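You operate a simulated robot arm through the tools that you are given. There is no shell and no other tool. Be economical: measure what you need, move in short steps, check, and stop when the job is done.

The job below is to be done with a simulated robot arm. You get a single attempt, and the scene is never put back.

## Task
Take the L tall filter box from the top of the packing desk and put it on top of the filter pack there. Then put the blue mop pad on the top of the black case lid away on the deck of the blue trolley. Then open the lower small drawer, fetch the blue fan filter and set it in the inside of the lower small drawer, then shut the drawer. Keep to this order.

It is judged by the outcome, as a careful person would: the job done as asked, and still so three seconds after it is handed in. It fails if anything else is knocked over, pushed out of place, dropped, spilled or broken. Lids that push on must go on centred and level and be pressed home; caps that screw on are set level and turned clockwise until they are tight.

## Robot
A 7-joint arm with a two-finger parallel gripper on a trunk, on a base that drives. Base frame: it is fixed to the floor where the robot stands at the start and does not move with it; the origin is under the middle of the robot, x ahead of it, y to its left, z up; the surface under the hand at the start is at about z = 800. Lengths are in mm, angles in rad, forces in N, time in s.
With the tool pointing down near the work surface it reaches from about 520 to 960 mm from the robot's upright axis, wherever it stands. Its first joint turns from -2.897 to 2.897 rad. Places, roughly: deck of the blue trolley [700, -1700, 200]; inside of the lower small drawer [700, 0, 600]; lower small drawer [600, 0, 600]. Payload 3.91 kg.
Tool frame: the origin (TCP) lies between the finger pads and is the grasp point; the fingertips stand 30 mm ahead of it; z points along the fingers, y is the line along which they close. Largest opening 110 mm; finger width 20, thickness 10; the body of the gripper, 48 by 112 mm, starts 55 mm behind the TCP.
Orientation is that of the tool frame in the base frame, as a unit quaternion [w, x, y, z]. With the fingers straight down and closing along the base's y, the tool's x points along the base's -x, its y along +y and its z along -z.

## Interface
- The arm moves only by the tool play_rows. Its argument "deltas" is a list of rows, each a list of 3 entries, a list of its own where there are three numbers: the shift along the base's x, y, z in mm, then the turn, a rotation vector about the base's x, y, z in rad, then the finger opening in mm, from 0 to 110. In form: [[[tx, ty, tz], [rx, ry, rz], fingers], ...]. A call has 1 to 20 rows; each row is the pose to reach, as a shift and turn from the pose commanded when the call began. Each row takes 0.2 s and may step no farther than 50 mm and 0.15 rad from the row before; otherwise, or with a gripper value out of range, the whole call is refused. A pose out of reach is approached as far as the arm can. The call stops where the force on the tool passes 40 N (or 10 N more than at its start, if that is more) or the arm is blocked; 0.2 s more then pass. The fingers move at their own pace (about 72 mm/s each) and stop on an object; they squeeze with about 35 N. The grip force told is the motor's: it shows also when the fingers shut on nothing. Time passes only in rows, and 0.2 s behind the last, so rows that repeat a pose let the fingers close. It gives the time, the measured TCP pose, the force on the tool (base axes), the opening and the grip force at its end, in the units of the frame above (readings bear some noise), with the torque about the TCP (base axes, N m) and any sound that the robot's microphone picked up, and new pictures: "pictures" is both (left out), scene, wrist or none.
- Cameras (640 x 400 px; columns grow to the right, rows downward): "scene" is now at [232.2, -7.2, 1376.8]; the picture's right is [-0.10, -1.00, 0.00], its down [-0.90, 0.09, -0.44] and it looks along [0.44, -0.04, -0.90] (base axes); focal length 214 px, centre (320, 200). "wrist" rides on the gripper at [72, 17, -103] in the tool frame; the picture's right is [-0.23, 0.97, 0.00], its down [-0.76, -0.18, -0.62] and it looks along [-0.61, -0.14, 0.78] (tool axes); focal length 222 px, centre (320, 200).
- slide_trunk(by): slides the trunk up (or, below 0, down) by that many mm; the arm and the scene camera ride with it, the base frame stays. It gives what a move gives, with no picture.
- drive_base(legs): drives the robot by 1 to 6 legs, each [ahead, left, turn to the left] in mm, mm and rad, along the robot's own axes; the way and the turn of a leg run together, so that a leg with both is an arc; at most 1500 mm and 3.142 rad a leg. The arm and the cameras ride along, it lands a little off, and it stops where it bumps. It gives what a move gives, and a new picture of the scene camera.
- head_to(pan, tilt): turns the head with the scene camera to pan (to the left, within 1.501 rad either way) and tilt (down, from -0.506 to 1.204), counted from straight ahead of the robot. It gives what a move gives, and a new picture of the scene camera.
- probe_pixels(camera, pixels): there is no depth. For up to 12 entries [column, row, z] of the newest picture of that camera ("zoom" is the newest enlarged one), the place [x, y] in the base frame at which the ray of that pixel passes the height z, good to about 2 mm. The clock stands still meanwhile.
- zoom(camera, box): a new picture of the part [left, top, right, bottom] of that camera's present view, enlarged. The clock stands still meanwhile.
- finish_job(): hands the job in; it is judged then, once.

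Go step by step. Measure first, check grasps and placings, and put right what went wrong. The budget is 110 turns and 260 pictures, counting those below and the enlarged ones. Unless the task says otherwise, let go and move clear before handing in, and close with one line.

The tools are called after "Emit:" as name(argument=value, ...) on one line, values as JSON. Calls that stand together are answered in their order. play_rows: Moves the arm, as the interface text tells. Its arguments: {"type":"object","properties":{"deltas":{"type":"array","items":{"type":"array"}},"pictures":{"type":"string","enum":["both","scene","wrist","none"]}},"required":["deltas"]} The other tools are called the same way: slide_trunk (by) slides the trunk up or down; drive_base (legs) drives the base; head_to (pan, tilt) turns the head that bears the scene camera; probe_pixels (camera, pixels) gives the place at which the rays of pixels pass given heights; zoom (camera, box) takes an enlarged picture of a part of a camera's view; finish_job () hands the job in.

At the start:

```text
clock: 0.0
tcp_pos: [583.8, -321.2, 1108.6]
ee_rot: [0.001, 0.0, 1.0, 0.0]
ft_force: [0.4, 0.3, -0.3]
ft_torque: [-0.01, 0.03, -0.02]
gripper_width: 109.9
finger_force: 0.1
trunk travel left (down, up): [-600.0, 82.0]
robot x, y, heading: [-0.5, 1.7, 0.001]
head pan, tilt: [-0.098, 1.119]
```

scene: 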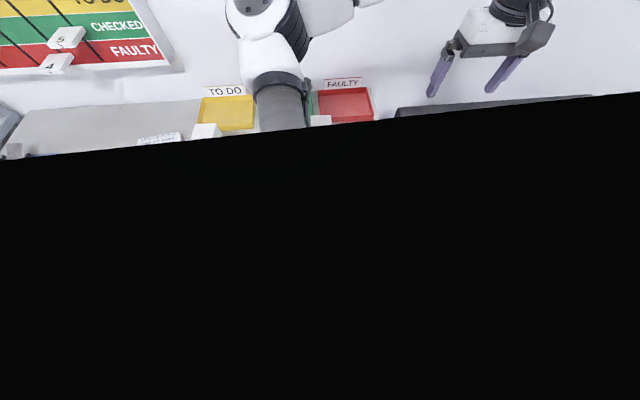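
wrist: 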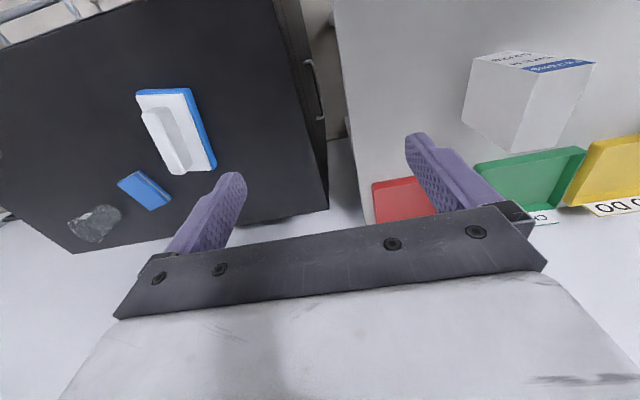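

The scene picture is mostly black below about row 150, probably the robot's own body, so I'll tilt the head up to see the whole work area.

Emit:
head_to(pan=0.0, tilt=0.7)

Emit:
head_to(pan=-0.9, tilt=0.7)

Emit:
head_to(pan=0.9, tilt=0.7)

```text
clock: 0.9
tcp_pos: [584.6, -321.0, 1110.4]
ee_rot: [0.001, 0.0, 1.0, 0.001]
ft_force: [-0.1, 0.1, -1.0]
ft_torque: [-0.03, 0.04, 0.0]
gripper_width: 109.9
finger_force: 0.1
trunk travel left (down, up): [-600.0, 82.0]
robot x, y, heading: [3.8, -0.4, 0.0]
head pan, tilt: [0.0, 0.7]
```

scene: 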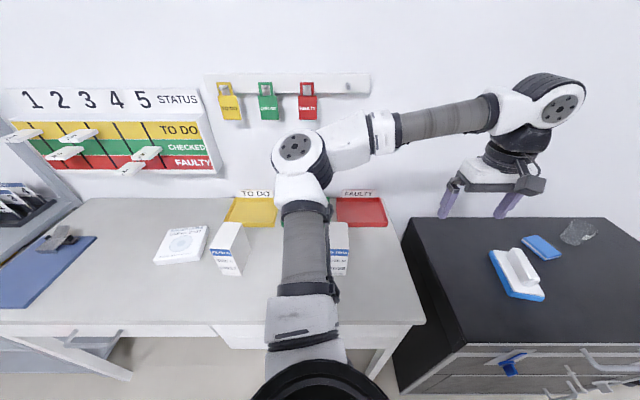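

```text
clock: 2.1
tcp_pos: [583.7, -321.1, 1109.5]
ee_rot: [0.0, -0.001, 1.0, 0.0]
ft_force: [-0.7, -0.5, -0.2]
ft_torque: [-0.01, 0.0, 0.02]
gripper_width: 110.1
finger_force: 0.0
trunk travel left (down, up): [-600.0, 82.0]
robot x, y, heading: [2.7, -3.2, 0.0]
head pan, tilt: [-0.901, 0.7]
```

scene: 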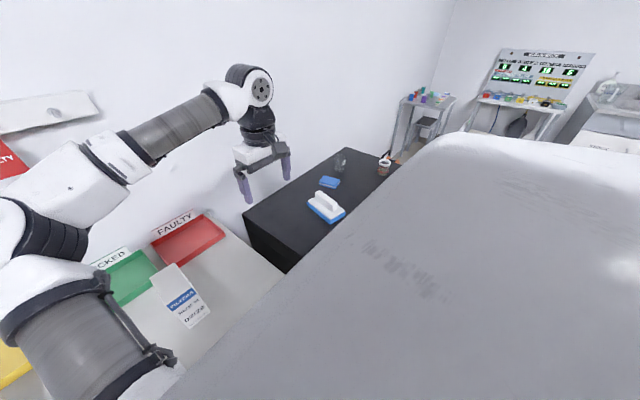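

```text
clock: 3.9
tcp_pos: [584.6, -320.4, 1110.3]
ee_rot: [0.0, -0.001, 1.0, -0.001]
ft_force: [0.1, -0.2, 0.5]
ft_torque: [0.0, 0.0, -0.01]
gripper_width: 110.1
finger_force: 0.0
trunk travel left (down, up): [-600.0, 82.0]
robot x, y, heading: [-1.3, 0.9, 0.004]
head pan, tilt: [0.901, 0.7]
```

scene: 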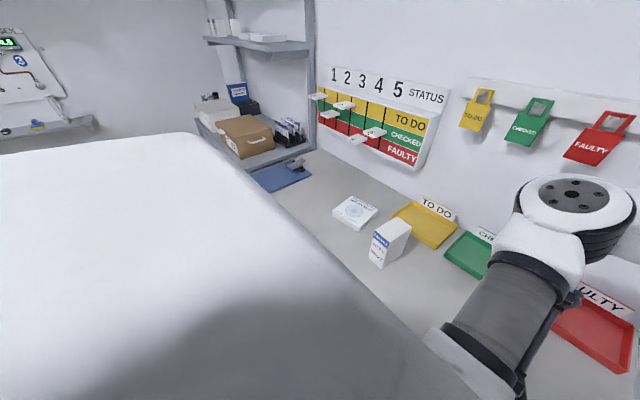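

There are two upright filter boxes (near (229,249) and (339,249) in the straight-ahead view) and a flat pack (180,245). I'll read the labels close up.

Emit:
head_to(pan=0.0, tilt=0.8)

Emit:
zoom(camera="scene", box=[130, 140, 290, 260])

Emit:
zoom(camera="scene", box=[300, 140, 460, 260])

Emit:
zoom(camera="wrist", box=[420, 20, 640, 160])

Emit:
zoom(camera="scene", box=[400, 150, 640, 400])

```text
clock: 5.1
tcp_pos: [583.8, -321.5, 1109.9]
ee_rot: [0.0, -0.001, 1.0, 0.0]
ft_force: [-0.2, -0.6, 0.0]
ft_torque: [-0.01, 0.0, -0.02]
gripper_width: 110.1
finger_force: 0.1
trunk travel left (down, up): [-600.0, 82.0]
robot x, y, heading: [1.9, 0.3, -0.002]
head pan, tilt: [0.0, 0.799]
```

scene: 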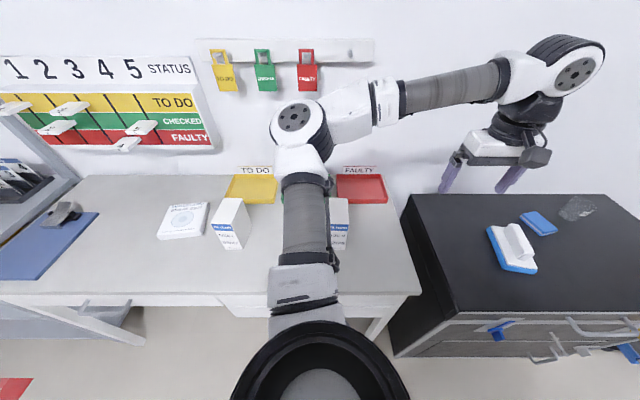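

```text
3.33 times, centred on (210, 200) of scene
```

zoom: 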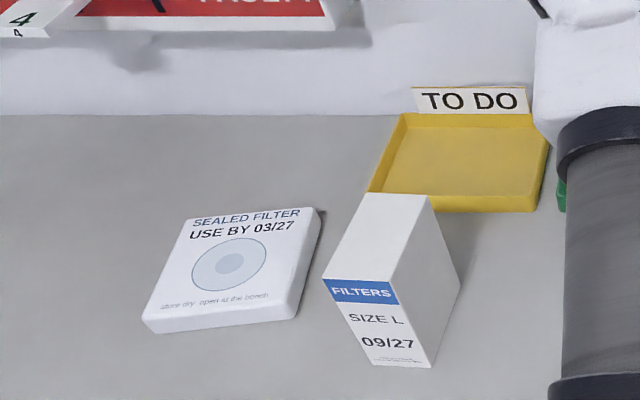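

```text
3.33 times, centred on (380, 200) of scene
```

zoom: 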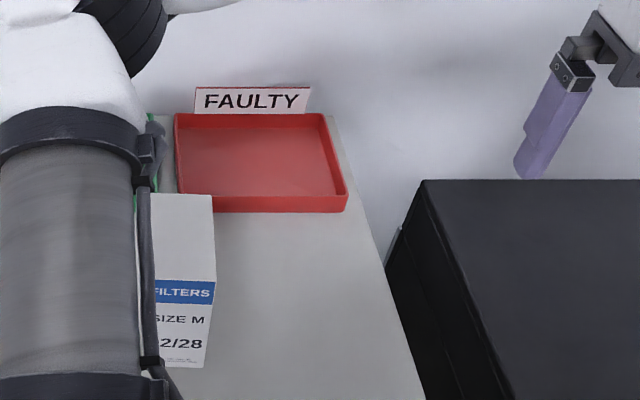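

```text
2.86 times, centred on (530, 90) of wrist
```

zoom: 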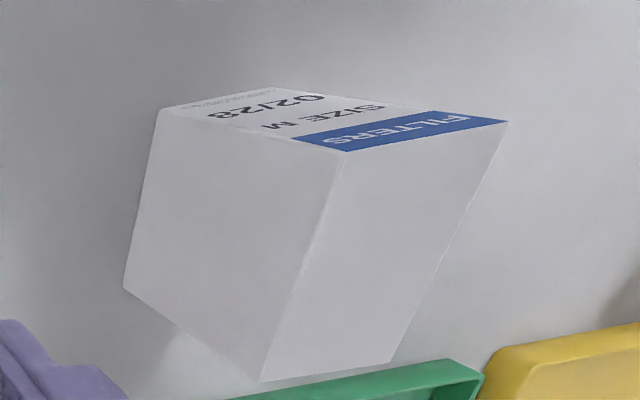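

```text
1.60 times, centred on (520, 275) of scene
```

zoom: 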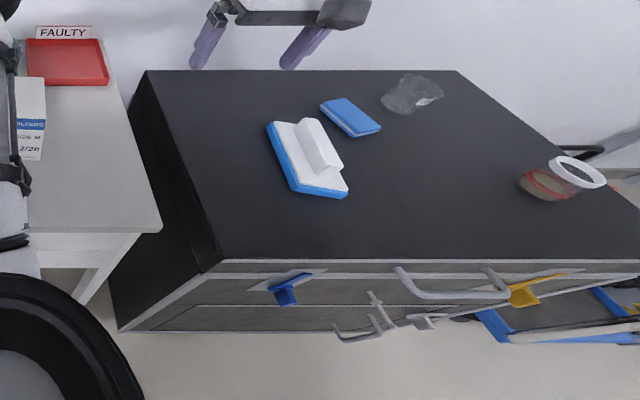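

Left box is L (229,223), the right one is M. I'll measure the box, the pack and the case top.

Emit:
probe_pixels(camera="scene", pixels=[[219, 249, 800], [239, 248, 800], [157, 240, 800], [201, 237, 800], [211, 203, 800], [177, 205, 800], [400, 194, 800], [450, 314, 800], [150, 294, 800], [515, 250, 800], [540, 222, 800], [580, 207, 800]])

Emit:
zoom(camera="scene", box=[140, 180, 270, 260])

Emit:
zoom(camera="scene", box=[0, 280, 320, 400])

Emit:
zoom(camera="wrist", box=[40, 60, 300, 260])

```text
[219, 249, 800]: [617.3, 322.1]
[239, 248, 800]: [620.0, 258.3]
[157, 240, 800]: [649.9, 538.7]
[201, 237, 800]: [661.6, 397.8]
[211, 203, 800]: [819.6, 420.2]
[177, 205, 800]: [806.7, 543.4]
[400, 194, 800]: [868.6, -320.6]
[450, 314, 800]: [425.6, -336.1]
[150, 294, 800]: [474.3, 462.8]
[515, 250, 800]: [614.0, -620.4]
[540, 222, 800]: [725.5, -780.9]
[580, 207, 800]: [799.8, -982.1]
```

```text
4.92 times, centred on (205, 220) of scene
```

zoom: 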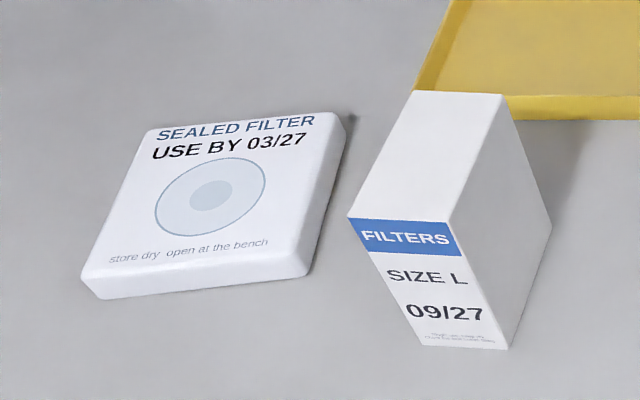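

```text
2.00 times, centred on (160, 340) of scene
```

zoom: 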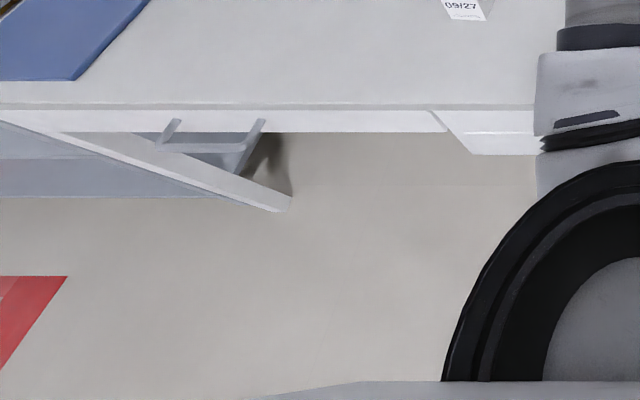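

```text
2.00 times, centred on (170, 160) of wrist
```

zoom: 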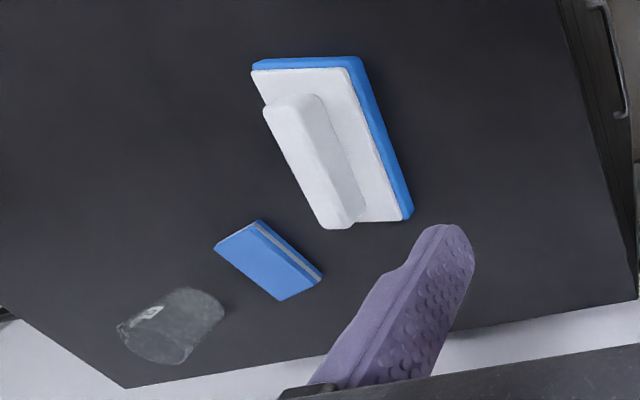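

Next I'll measure the heights of the box and pack by matching points along their vertical edges.

Emit:
probe_pixels(camera="scene", pixels=[[243.6, 250.5, 800], [252.2, 225.7, 800], [231.5, 225.7, 900], [231.5, 225.7, 920], [231.5, 225.7, 940], [210.5, 224.1, 920], [242.6, 199.3, 920], [223.7, 198.3, 920], [160.5, 240.8, 800], [201.0, 236.5, 800], [202, 232, 825], [156, 236, 825]])

Emit:
probe_pixels(camera="scene", pixels=[[209.5, 203.5, 825], [170.5, 207, 825], [211, 208, 800], [401, 194, 800], [420, 253, 800], [420, 291, 800], [640, 218, 800]])

```text
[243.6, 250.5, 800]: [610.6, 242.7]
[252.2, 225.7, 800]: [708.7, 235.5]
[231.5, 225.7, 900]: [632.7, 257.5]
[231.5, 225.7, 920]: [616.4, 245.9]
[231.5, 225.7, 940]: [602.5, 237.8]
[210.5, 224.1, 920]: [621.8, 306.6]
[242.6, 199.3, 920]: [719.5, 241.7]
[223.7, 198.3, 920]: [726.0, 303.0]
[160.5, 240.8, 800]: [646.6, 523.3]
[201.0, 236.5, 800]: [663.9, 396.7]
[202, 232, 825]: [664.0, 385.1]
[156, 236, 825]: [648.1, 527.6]
```

```text
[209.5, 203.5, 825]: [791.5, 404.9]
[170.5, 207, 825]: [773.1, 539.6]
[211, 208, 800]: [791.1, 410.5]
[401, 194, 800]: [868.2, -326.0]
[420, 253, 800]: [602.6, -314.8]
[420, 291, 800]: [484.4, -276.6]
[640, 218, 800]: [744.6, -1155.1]
```

The L box is about 102 × 62 × 122 mm, centred near (668, 273) with its top at ~921. The pack is centred near (719, 465), ~25 mm thick and yawed ~+0.12. I'll move over the box at a safe height.

Emit:
play_rows(deltas=[[[7, 45, 0], [0, 0, 0], 110], [[14, 90, 0], [0, 0, 0], 110], [[21, 135, 0], [0, 0, 0], 110], [[28, 180, 0], [0, 0, 0], 110], [[35, 225, 0], [0, 0, 0], 110], [[42, 270, 0], [0, 0, 0], 110], [[49, 315, 0], [0, 0, 0], 110], [[56, 360, 0], [0, 0, 0], 110], [[63, 405, 0], [0, 0, 0], 110], [[70, 450, 0], [0, 0, 0], 110], [[75, 495, 0], [0, 0, 0], 110], [[80, 540, 0], [0, 0, 0], 110], [[84, 575, 0], [0, 0, -0.03], 110], [[84, 594, -20], [0, 0, -0.06], 110], [[84, 594, -40], [0, 0, -0.06], 110], [[84, 594, -40], [0, 0, -0.06], 110]])

```text
clock: 8.5
tcp_pos: [668.4, 275.7, 1071.9]
ee_rot: [0.0, 0.031, 1.0, 0.0]
ft_force: [0.2, -0.2, -0.3]
ft_torque: [0.01, -0.02, 0.0]
gripper_width: 109.7
finger_force: 0.1
trunk travel left (down, up): [-600.0, 82.0]
robot x, y, heading: [4.0, 0.5, 0.003]
head pan, tilt: [0.0, 0.799]
```

scene: 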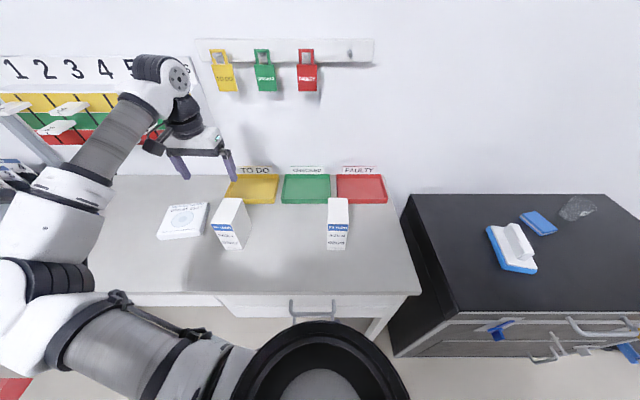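
wrist: 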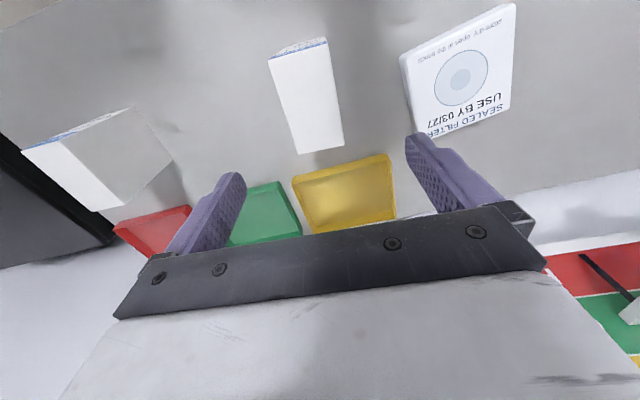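

The wrist view shows the box top at (267,58), (327,38), (343,145), (298,153). I'll probe those to refine the centre and yaw.

Emit:
probe_pixels(camera="wrist", pixels=[[268, 60, 921], [326, 43, 921], [343, 145, 921], [298, 153, 921], [400, 57, 825], [515, 4, 825], [416, 132, 825], [509, 108, 825]])

Emit:
zoom(camera="wrist", box=[240, 0, 540, 180])

```text
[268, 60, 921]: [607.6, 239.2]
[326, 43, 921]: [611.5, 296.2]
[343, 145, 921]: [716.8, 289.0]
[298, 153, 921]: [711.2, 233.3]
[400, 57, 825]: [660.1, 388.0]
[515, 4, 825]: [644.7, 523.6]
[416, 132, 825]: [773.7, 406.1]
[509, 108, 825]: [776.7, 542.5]
```

```text
2.13 times, centred on (390, 90) of wrist
```

zoom: 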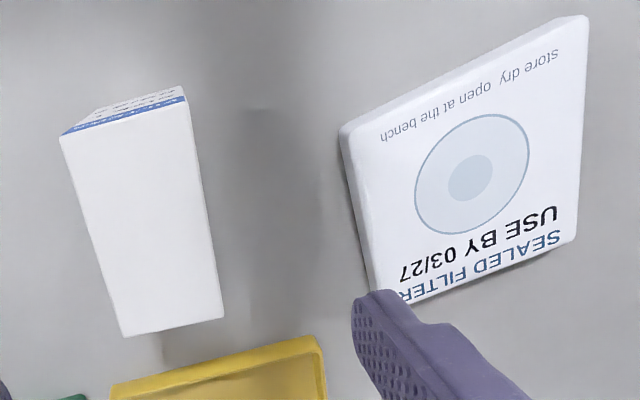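

Box centre is about (664, 268), yaw −0.06. I'll descend to z≈888 and close.

Emit:
play_rows(deltas=[[[-4, -7, -40], [0, 0, 0], 110], [[-4, -7, -80], [0, 0, 0], 110], [[-4, -7, -120], [0, 0, 0], 110], [[-4, -7, -150], [0, 0, 0], 110], [[-4, -7, -170], [0, 0, 0], 110], [[-4, -7, -184], [0, 0, 0], 110], [[-4, -7, -184], [0, 0, 0], 80], [[-4, -7, -184], [0, 0, 0], 40], [[-4, -7, -184], [0, 0, 0], 40], [[-4, -7, -184], [0, 0, 0], 40]])

```text
clock: 10.7
tcp_pos: [662.6, 268.1, 885.2]
ee_rot: [0.0, 0.031, 1.0, 0.001]
ft_force: [0.2, -0.1, -0.5]
ft_torque: [-0.01, -0.05, 0.02]
gripper_width: 57.7
finger_force: 35.0
trunk travel left (down, up): [-600.0, 82.0]
robot x, y, heading: [-2.4, -0.5, 0.003]
head pan, tilt: [0.0, 0.799]
```

scene: 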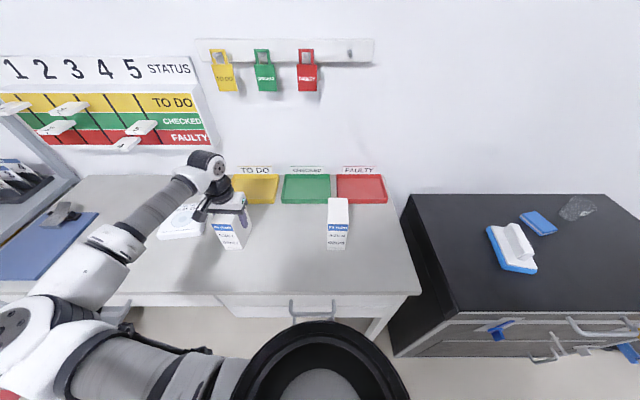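
wrist: 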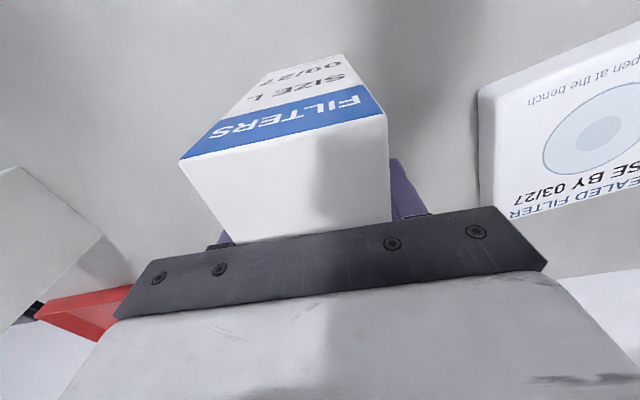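

Gripped at 57.7 mm. I'll lift 80 mm and carry it over the pack centre (715, 465), aligning yaw to +0.12.

Emit:
play_rows(deltas=[[[0, 0, 30], [0, 0, 0], 40], [[0, 0, 60], [0, 0, 0], 40], [[0, 0, 80], [0, 0, 0], 40], [[10, 40, 80], [0, 0, 0.04], 40], [[20, 80, 80], [0, 0, 0.08], 40], [[32, 120, 80], [0, 0, 0.12], 40], [[44, 160, 80], [0, 0, 0.15], 40], [[52, 190, 80], [0, 0, 0.18], 40], [[52, 197, 80], [0, 0, 0.18], 40], [[52, 197, 60], [0, 0, 0.18], 40], [[52, 197, 60], [0, 0, 0.18], 40]])

```text
clock: 13.1
tcp_pos: [690.1, 378.9, 964.7]
ee_rot: [0.0, -0.06, 0.998, 0.001]
ft_force: [-0.4, -0.4, -1.6]
ft_torque: [0.01, 0.03, -0.01]
gripper_width: 57.6
finger_force: 34.9
out of reach, approached as far as the arm can: row 6, 7, 8, 9, 10, 11
trunk travel left (down, up): [-600.0, 82.0]
robot x, y, heading: [2.8, -0.8, 0.001]
head pan, tilt: [0.0, 0.799]
```

scene: 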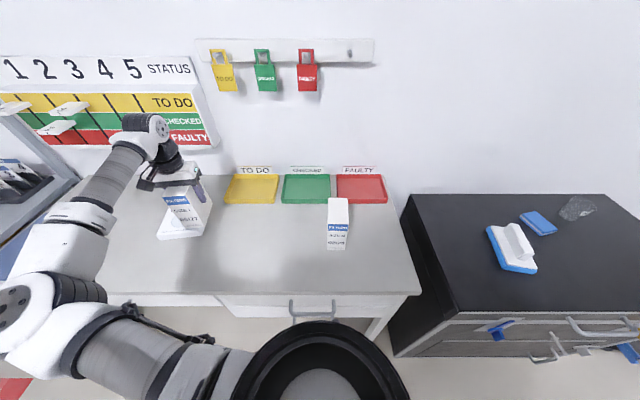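
wrist: 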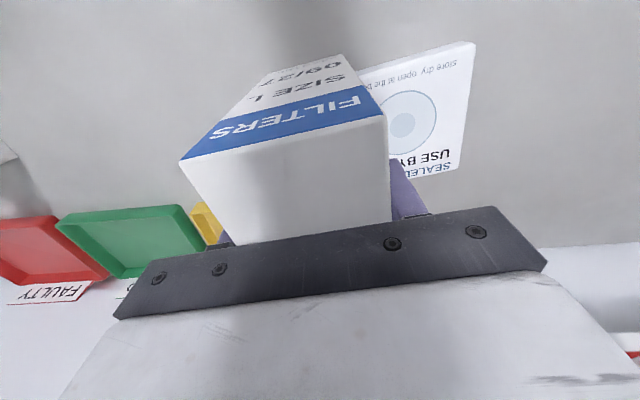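

The arm runs out of reach near (690, 379). I'll shift the base 90 mm to the left with the box held well above everything.

Emit:
drive_base(legs=[[0, 90, 0]])

```text
clock: 14.5
tcp_pos: [689.2, 474.4, 964.6]
ee_rot: [0.001, -0.061, 0.998, 0.0]
ft_force: [-0.9, 1.0, -2.0]
ft_torque: [-0.01, 0.01, 0.0]
gripper_width: 57.6
finger_force: 35.2
trunk travel left (down, up): [-600.0, 82.0]
robot x, y, heading: [0.7, 87.8, 0.001]
head pan, tilt: [0.0, 0.799]
```

scene: 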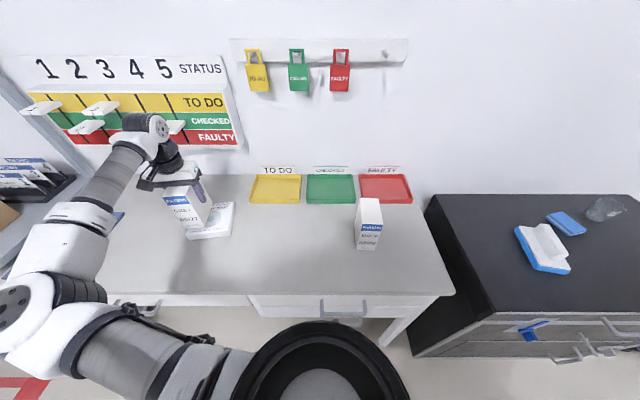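

I'll try the direct move toward the pack centre, keeping the height.

Emit:
play_rows(deltas=[[[0, -30, 0], [0, 0, 0], 40], [[0, -60, 0], [0, 0, 0], 40], [[0, -90, 0], [0, 0, 0], 40], [[15, -105, 0], [0, 0, 0], 40], [[26, -105, 0], [0, 0, 0], 40], [[26, -105, 0], [0, 0, 0], 40]], pictures="none")

Emit:
drive_base(legs=[[0, 98, 0]])

```text
clock: 15.9
tcp_pos: [716.4, 368.0, 964.8]
ee_rot: [0.0, -0.061, 0.998, 0.001]
ft_force: [0.0, -0.1, -1.7]
ft_torque: [0.01, 0.01, 0.0]
gripper_width: 57.7
finger_force: 34.7
trunk travel left (down, up): [-600.0, 82.0]
robot x, y, heading: [-1.9, 92.7, 0.004]
head pan, tilt: [0.0, 0.799]
```

```text
clock: 17.3
tcp_pos: [715.1, 462.0, 964.8]
ee_rot: [-0.001, -0.061, 0.998, 0.0]
ft_force: [-0.2, 0.6, -2.3]
ft_torque: [0.01, 0.01, -0.01]
gripper_width: 57.6
finger_force: 35.4
trunk travel left (down, up): [-600.0, 82.0]
robot x, y, heading: [0.9, 184.3, -0.0]
head pan, tilt: [0.0, 0.799]
```

scene: 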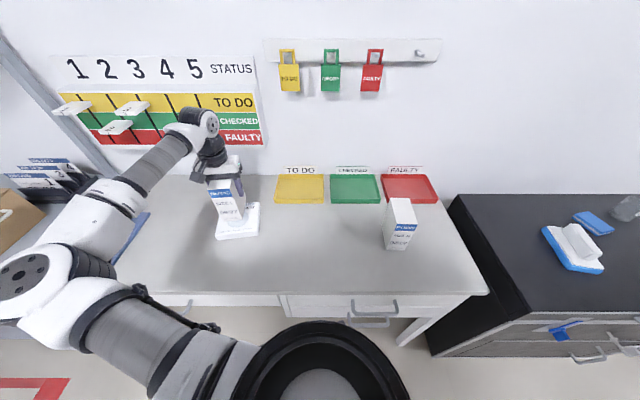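

The box is now over the pack at (715, 462). I'll lower it toward the pack and watch the force.

Emit:
play_rows(deltas=[[[0, 2, -20], [0, 0, 0], 40], [[0, 2, -40], [0, 0, 0], 40], [[0, 2, -47], [0, 0, 0], 40], [[0, 2, -47], [0, 0, 0], 40]])

Emit:
zoom(camera="scene", box=[180, 150, 300, 250])

```text
clock: 18.3
tcp_pos: [714.9, 464.5, 918.7]
ee_rot: [0.001, -0.061, 0.998, 0.0]
ft_force: [-0.7, 0.5, -1.5]
ft_torque: [0.02, -0.02, 0.0]
gripper_width: 57.9
finger_force: 35.2
trunk travel left (down, up): [-600.0, 82.0]
robot x, y, heading: [1.8, 187.6, -0.002]
head pan, tilt: [0.0, 0.799]
```

scene: 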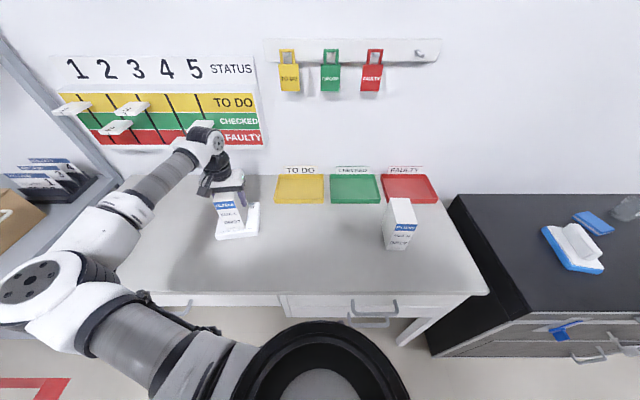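
wrist: 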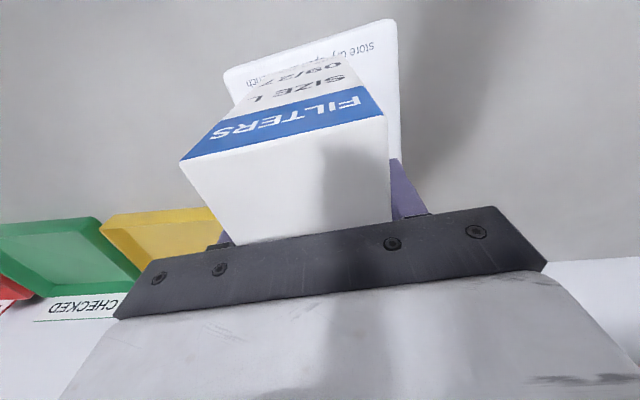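

```text
4.00 times, centred on (240, 200) of scene
```

zoom: 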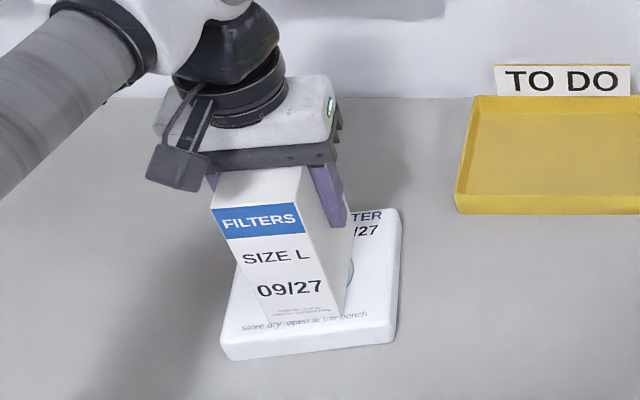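

Box looks centred on the pack and still ~10 mm above it. Now slow steps down.

Emit:
play_rows(deltas=[[[2, 0, -3], [0, 0, 0], 40], [[2, 0, -6], [0, 0, 0], 40], [[2, 0, -8], [0, 0, 0], 40], [[2, 0, -10], [0, 0, 0], 40], [[2, 0, -12], [0, 0, 0], 40]], pictures="none")

```text
clock: 19.4
tcp_pos: [717.2, 465.5, 914.5]
ee_rot: [0.005, -0.061, 0.998, 0.002]
ft_force: [-4.1, -1.6, 19.1]
ft_torque: [-0.33, 0.99, -0.08]
gripper_width: 58.0
finger_force: 35.2
trunk travel left (down, up): [-600.0, 82.0]
robot x, y, heading: [0.9, 186.4, -0.008]
head pan, tilt: [0.0, 0.799]
stopped in row 5: the force on the tool passed its limit at 40 N (the readings are from after the stop); the commanded pose is now the measured one
```

Contact with the pack at TCP z≈914. I'll release and rise straight up.

Emit:
play_rows(deltas=[[[0, 0, 1], [0, 0, 0], 58], [[0, 0, 1], [0, 0, 0], 75], [[0, 0, 1], [0, 0, 0], 90], [[0, 0, 1], [0, 0, 0], 90], [[0, 0, 30], [0, 0, 0], 90], [[0, 0, 70], [0, 0, 0], 90], [[0, 0, 115], [0, 0, 0], 90], [[0, 0, 150], [0, 0, 0], 90]])

Emit:
zoom(camera="scene", box=[180, 150, 300, 250])

```text
clock: 21.2
tcp_pos: [723.0, 463.5, 1063.3]
ee_rot: [0.004, -0.06, 0.998, 0.0]
ft_force: [-0.1, 0.3, 0.5]
ft_torque: [0.02, -0.01, -0.03]
gripper_width: 89.9
finger_force: 0.0
trunk travel left (down, up): [-600.0, 82.0]
robot x, y, heading: [-2.5, 188.3, -0.002]
head pan, tilt: [0.0, 0.799]
```

scene: 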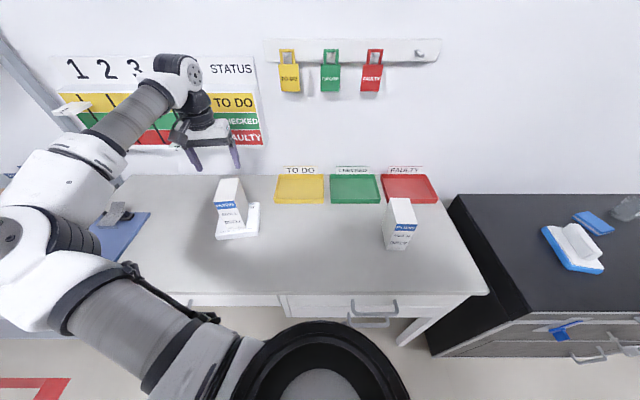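
wrist: 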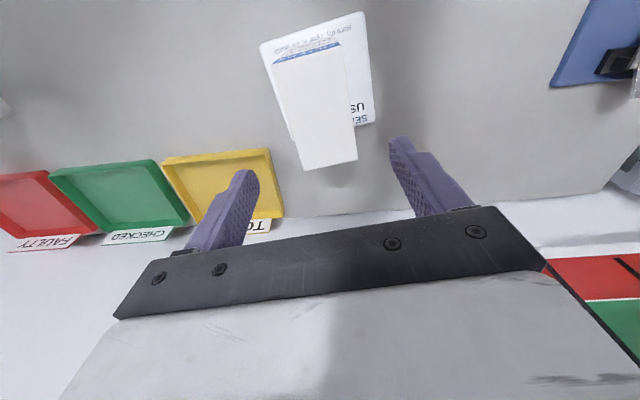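

```text
4.00 times, centred on (240, 200) of scene
```

zoom: 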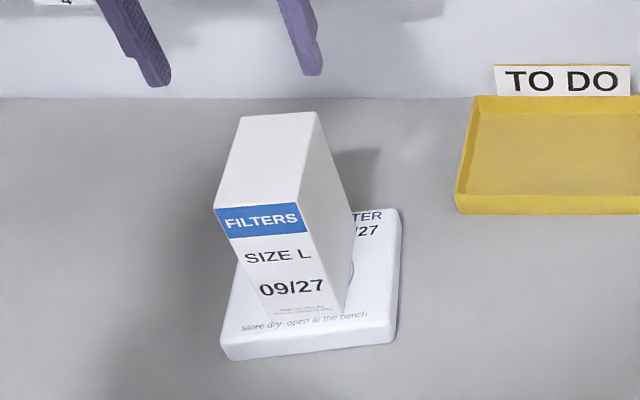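

The L box stands upright on the pack. Next I'll pull the arm in and drive right to inspect the black case and the trolley.

Emit:
play_rows(deltas=[[[-15, -45, 10], [0, 0, -0.03], 90], [[-30, -90, 20], [0, 0, -0.06], 90], [[-45, -135, 30], [0, 0, -0.09], 90], [[-60, -180, 40], [0, 0, -0.12], 90], [[-80, -225, 45], [0, 0, -0.12], 90], [[-103, -265, 45], [0, 0, -0.12], 90], [[-120, -300, 45], [0, 0, -0.12], 90]], pictures="none")

Emit:
drive_base(legs=[[0, -900, 0]])

Emit:
head_to(pan=-0.7, tilt=0.8)

Emit:
head_to(pan=-1.2, tilt=0.6)

```text
clock: 22.8
tcp_pos: [598.2, 166.7, 1108.0]
ee_rot: [0.003, -0.002, 1.0, 0.0]
ft_force: [-0.4, -0.1, 0.1]
ft_torque: [0.0, 0.03, -0.01]
gripper_width: 89.8
finger_force: 0.1
trunk travel left (down, up): [-600.0, 82.0]
robot x, y, heading: [-0.8, 186.9, 0.003]
head pan, tilt: [0.0, 0.799]
```

```text
clock: 30.2
tcp_pos: [599.7, -748.3, 1108.6]
ee_rot: [0.003, -0.002, 1.0, 0.0]
ft_force: [0.3, -0.4, -0.4]
ft_torque: [0.0, 0.01, 0.01]
gripper_width: 90.0
finger_force: 0.0
trunk travel left (down, up): [-600.0, 82.0]
robot x, y, heading: [7.7, -731.5, 0.002]
head pan, tilt: [0.0, 0.799]
```

scene: 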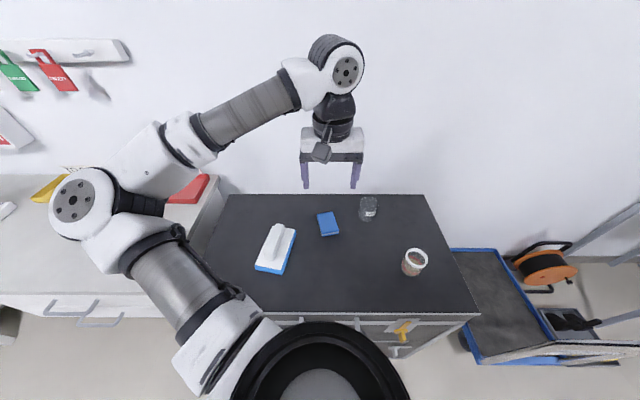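

```text
clock: 31.3
tcp_pos: [601.3, -747.4, 1107.1]
ee_rot: [0.003, -0.002, 1.0, 0.0]
ft_force: [0.4, -0.5, -0.7]
ft_torque: [0.01, -0.01, -0.01]
gripper_width: 89.9
finger_force: 0.1
trunk travel left (down, up): [-600.0, 82.0]
robot x, y, heading: [1.9, -728.0, 0.004]
head pan, tilt: [-0.7, 0.799]
```

scene: 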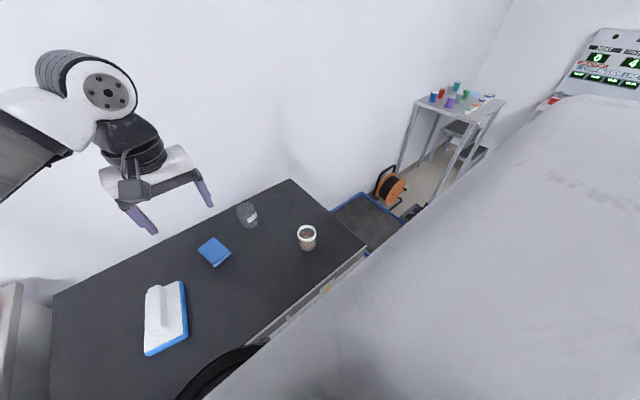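

```text
clock: 32.2
tcp_pos: [601.4, -747.5, 1107.3]
ee_rot: [0.004, -0.002, 1.0, 0.001]
ft_force: [0.6, -0.3, 0.0]
ft_torque: [-0.04, 0.0, -0.02]
gripper_width: 89.9
finger_force: 0.0
trunk travel left (down, up): [-600.0, 82.0]
robot x, y, heading: [8.1, -728.8, 0.003]
head pan, tilt: [-1.201, 0.6]
```

scene: 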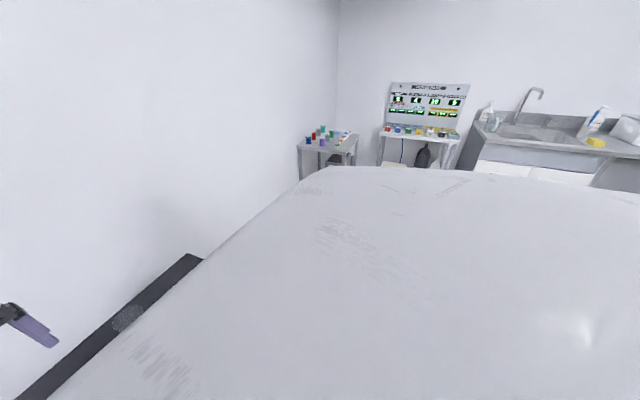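

I'll return the head to centre and zoom in on the blue items on the black top and the trolley.

Emit:
head_to(pan=-0.35, tilt=0.9)

Emit:
zoom(camera="scene", box=[140, 130, 340, 280])

Emit:
zoom(camera="scene", box=[340, 150, 640, 400])

```text
clock: 33.4
tcp_pos: [601.6, -748.1, 1107.9]
ee_rot: [0.003, -0.002, 1.0, 0.0]
ft_force: [0.4, 0.1, -0.6]
ft_torque: [-0.03, 0.01, -0.01]
gripper_width: 90.0
finger_force: 0.0
trunk travel left (down, up): [-600.0, 82.0]
robot x, y, heading: [-0.9, -726.8, 0.001]
head pan, tilt: [-0.351, 0.901]
```

scene: 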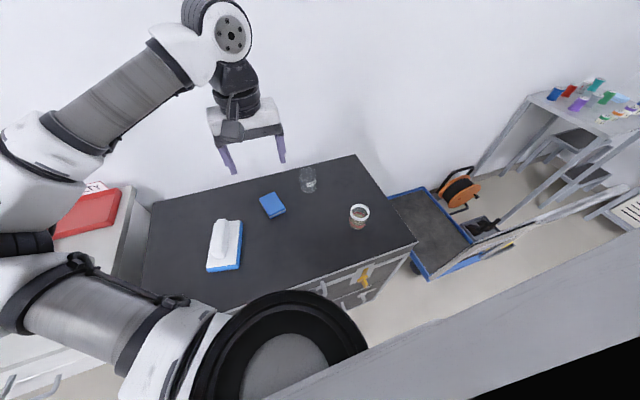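

```text
2.67 times, centred on (240, 205) of scene
```

zoom: 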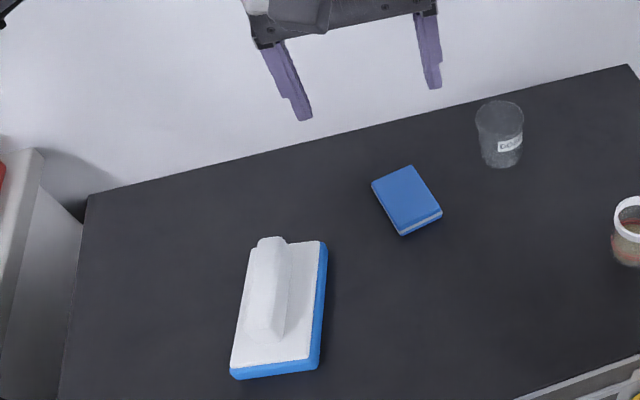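

```text
1.60 times, centred on (490, 275) of scene
```

zoom: 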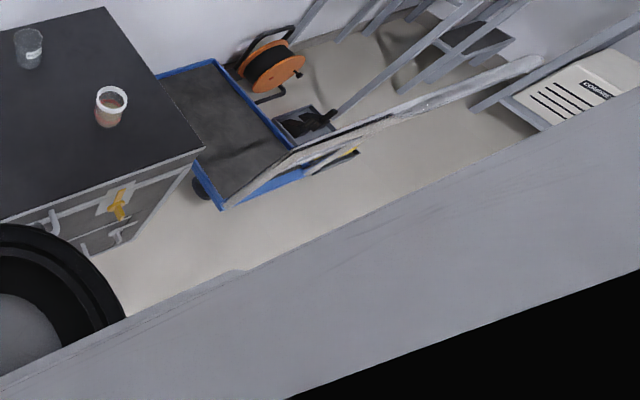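

There are two blue candidates: a large blue pad with a white grip (225,245) and a small layered blue slab (271,205). Before deciding which is which, I'll turn the robot to look around the room.

Emit:
drive_base(legs=[[-250, 0, 0], [0, 0, -1.5]])

Emit:
head_to(pan=0.0, tilt=0.45)

Emit:
head_to(pan=-0.9, tilt=0.45)

```text
clock: 39.0
tcp_pos: [-218.8, -1328.3, 1107.6]
ee_rot: [0.002, 0.673, 0.739, -0.002]
ft_force: [-0.1, -0.8, -0.6]
ft_torque: [-0.03, -0.01, -0.01]
gripper_width: 89.8
finger_force: 0.1
trunk travel left (down, up): [-600.0, 82.0]
robot x, y, heading: [-255.0, -733.6, -1.477]
head pan, tilt: [-0.351, 0.901]
```

scene: 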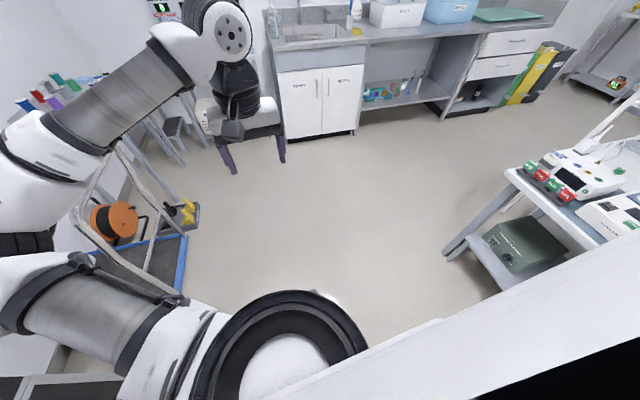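

```text
clock: 39.9
tcp_pos: [-218.9, -1328.1, 1107.2]
ee_rot: [0.003, 0.674, 0.739, -0.002]
ft_force: [-0.5, 0.0, 1.1]
ft_torque: [0.0, 0.0, -0.02]
gripper_width: 90.1
finger_force: 0.0
trunk travel left (down, up): [-600.0, 82.0]
robot x, y, heading: [-254.6, -729.6, -1.478]
head pan, tilt: [0.0, 0.45]
```

scene: 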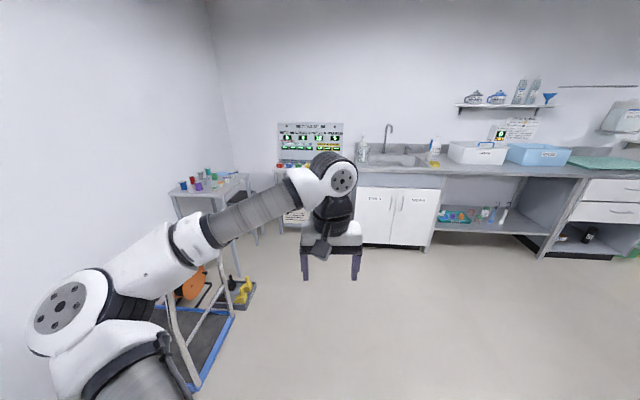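

```text
clock: 41.1
tcp_pos: [-219.0, -1328.3, 1107.2]
ee_rot: [0.002, 0.673, 0.739, -0.003]
ft_force: [0.5, -0.5, -0.3]
ft_torque: [0.02, 0.0, 0.02]
gripper_width: 89.9
finger_force: 0.0
trunk travel left (down, up): [-600.0, 82.0]
robot x, y, heading: [-252.8, -726.2, -1.479]
head pan, tilt: [-0.901, 0.45]
```

scene: 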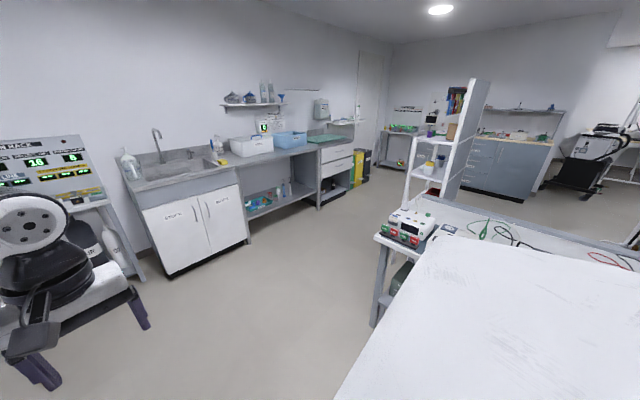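

No clear fan filter over there yet. I'll turn back and look from this distance at the cabinet front, the drawers and the left shelf.

Emit:
drive_base(legs=[[0, 0, 1.48]])

Emit:
head_to(pan=0.0, tilt=0.6)

Emit:
zoom(camera="scene", box=[160, 150, 500, 362])

Emit:
head_to(pan=0.7, tilt=0.5)

```text
clock: 45.1
tcp_pos: [343.8, -763.2, 1107.2]
ee_rot: [0.003, 0.011, 1.0, 0.0]
ft_force: [0.4, -0.1, 0.4]
ft_torque: [0.01, 0.0, 0.04]
gripper_width: 90.0
finger_force: 0.1
trunk travel left (down, up): [-600.0, 82.0]
robot x, y, heading: [-259.8, -729.1, -0.021]
head pan, tilt: [-0.901, 0.45]
```

scene: 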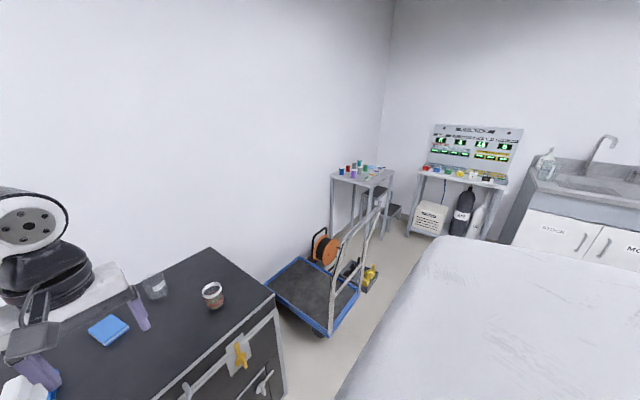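

```text
clock: 46.3
tcp_pos: [344.9, -765.9, 1107.5]
ee_rot: [0.004, 0.011, 1.0, 0.0]
ft_force: [-0.2, 0.1, -0.6]
ft_torque: [-0.04, 0.01, 0.01]
gripper_width: 89.7
finger_force: 0.0
trunk travel left (down, up): [-600.0, 82.0]
robot x, y, heading: [-254.1, -729.7, -0.021]
head pan, tilt: [0.0, 0.6]
```

scene: 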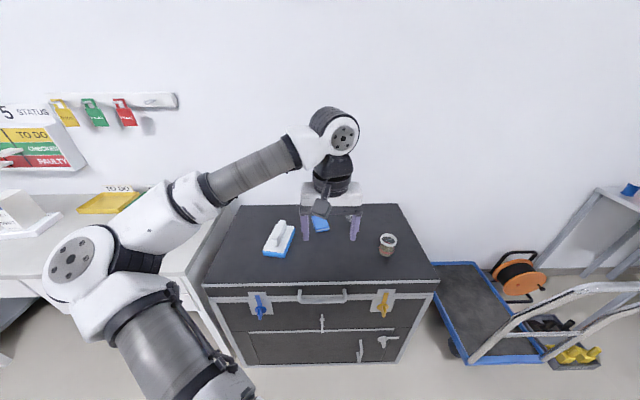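

```text
1.88 times, centred on (330, 256) of scene
```

zoom: 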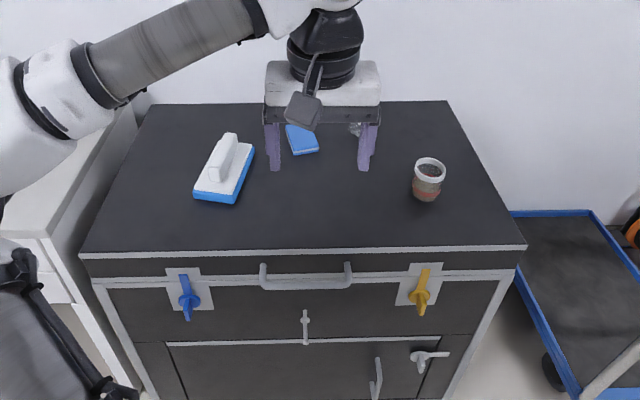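

```text
clock: 47.4
tcp_pos: [345.7, -763.0, 1107.8]
ee_rot: [0.003, 0.01, 1.0, 0.0]
ft_force: [0.4, 0.7, 0.0]
ft_torque: [-0.01, -0.01, -0.02]
gripper_width: 90.0
finger_force: 0.0
trunk travel left (down, up): [-600.0, 82.0]
robot x, y, heading: [-251.6, -730.5, -0.023]
head pan, tilt: [0.7, 0.499]
```

scene: 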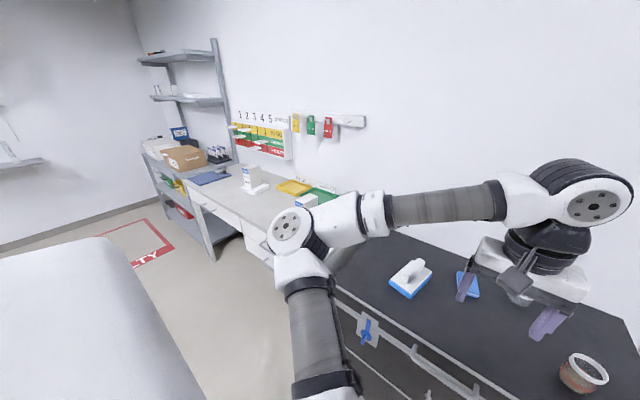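

The black unit is a latched case, and its lid carries both blue items. I'll drive forward and use the wrist camera to look at them closely.

Emit:
drive_base(legs=[[250, 0, 0.02]])

Emit:
play_rows(deltas=[[[20, 0, -20], [0, 0, 0], 100], [[50, 0, -40], [0, 0, 0], 100], [[80, 0, -60], [0, 0, 0], 100]], pictures="wrist")

Emit:
head_to(pan=0.0, tilt=0.8)

Emit:
zoom(camera="wrist", box=[220, 0, 520, 188])

Emit:
zoom(camera="scene", box=[220, 180, 380, 280])

```text
clock: 49.2
tcp_pos: [598.4, -750.6, 1107.2]
ee_rot: [0.003, -0.003, 1.0, 0.001]
ft_force: [-0.2, -0.3, -1.5]
ft_torque: [-0.01, 0.0, 0.03]
gripper_width: 89.8
finger_force: 0.0
trunk travel left (down, up): [-600.0, 82.0]
robot x, y, heading: [-1.6, -733.4, 0.001]
head pan, tilt: [0.7, 0.499]
```

scene: 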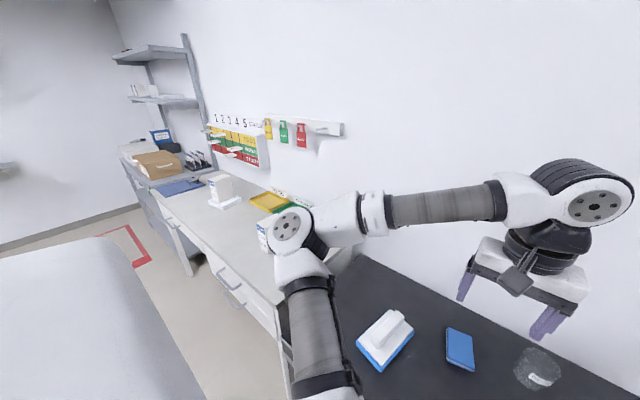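

```text
clock: 50.0
tcp_pos: [679.0, -751.1, 1047.4]
ee_rot: [0.003, -0.002, 1.0, 0.001]
ft_force: [0.7, 0.0, 0.1]
ft_torque: [0.03, 0.01, 0.0]
gripper_width: 100.0
finger_force: 0.1
trunk travel left (down, up): [-600.0, 82.0]
robot x, y, heading: [0.3, -730.4, 0.004]
head pan, tilt: [0.7, 0.499]
```

wrist: 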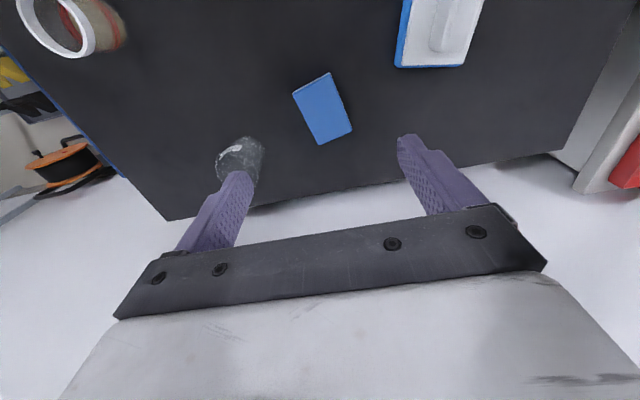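

```text
clock: 51.1
tcp_pos: [678.1, -752.2, 1048.6]
ee_rot: [0.004, -0.002, 1.0, 0.0]
ft_force: [0.4, -0.3, -0.2]
ft_torque: [0.0, 0.02, -0.02]
gripper_width: 99.7
finger_force: 0.1
trunk travel left (down, up): [-600.0, 82.0]
robot x, y, heading: [-1.4, -732.1, -0.001]
head pan, tilt: [0.0, 0.799]
```

scene: 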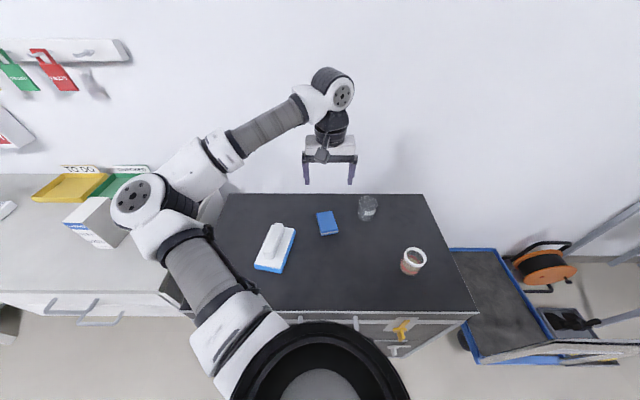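

```text
2.13 times, centred on (370, 94) of wrist
```

zoom: 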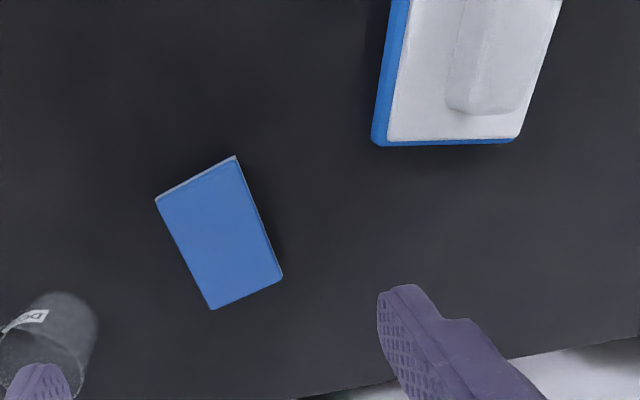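

```text
4.00 times, centred on (300, 230) of scene
```

zoom: 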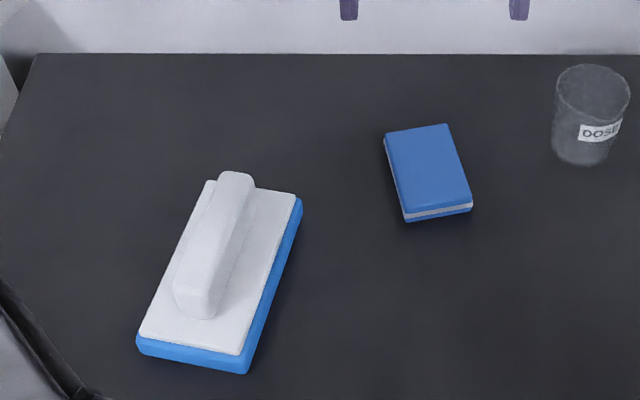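

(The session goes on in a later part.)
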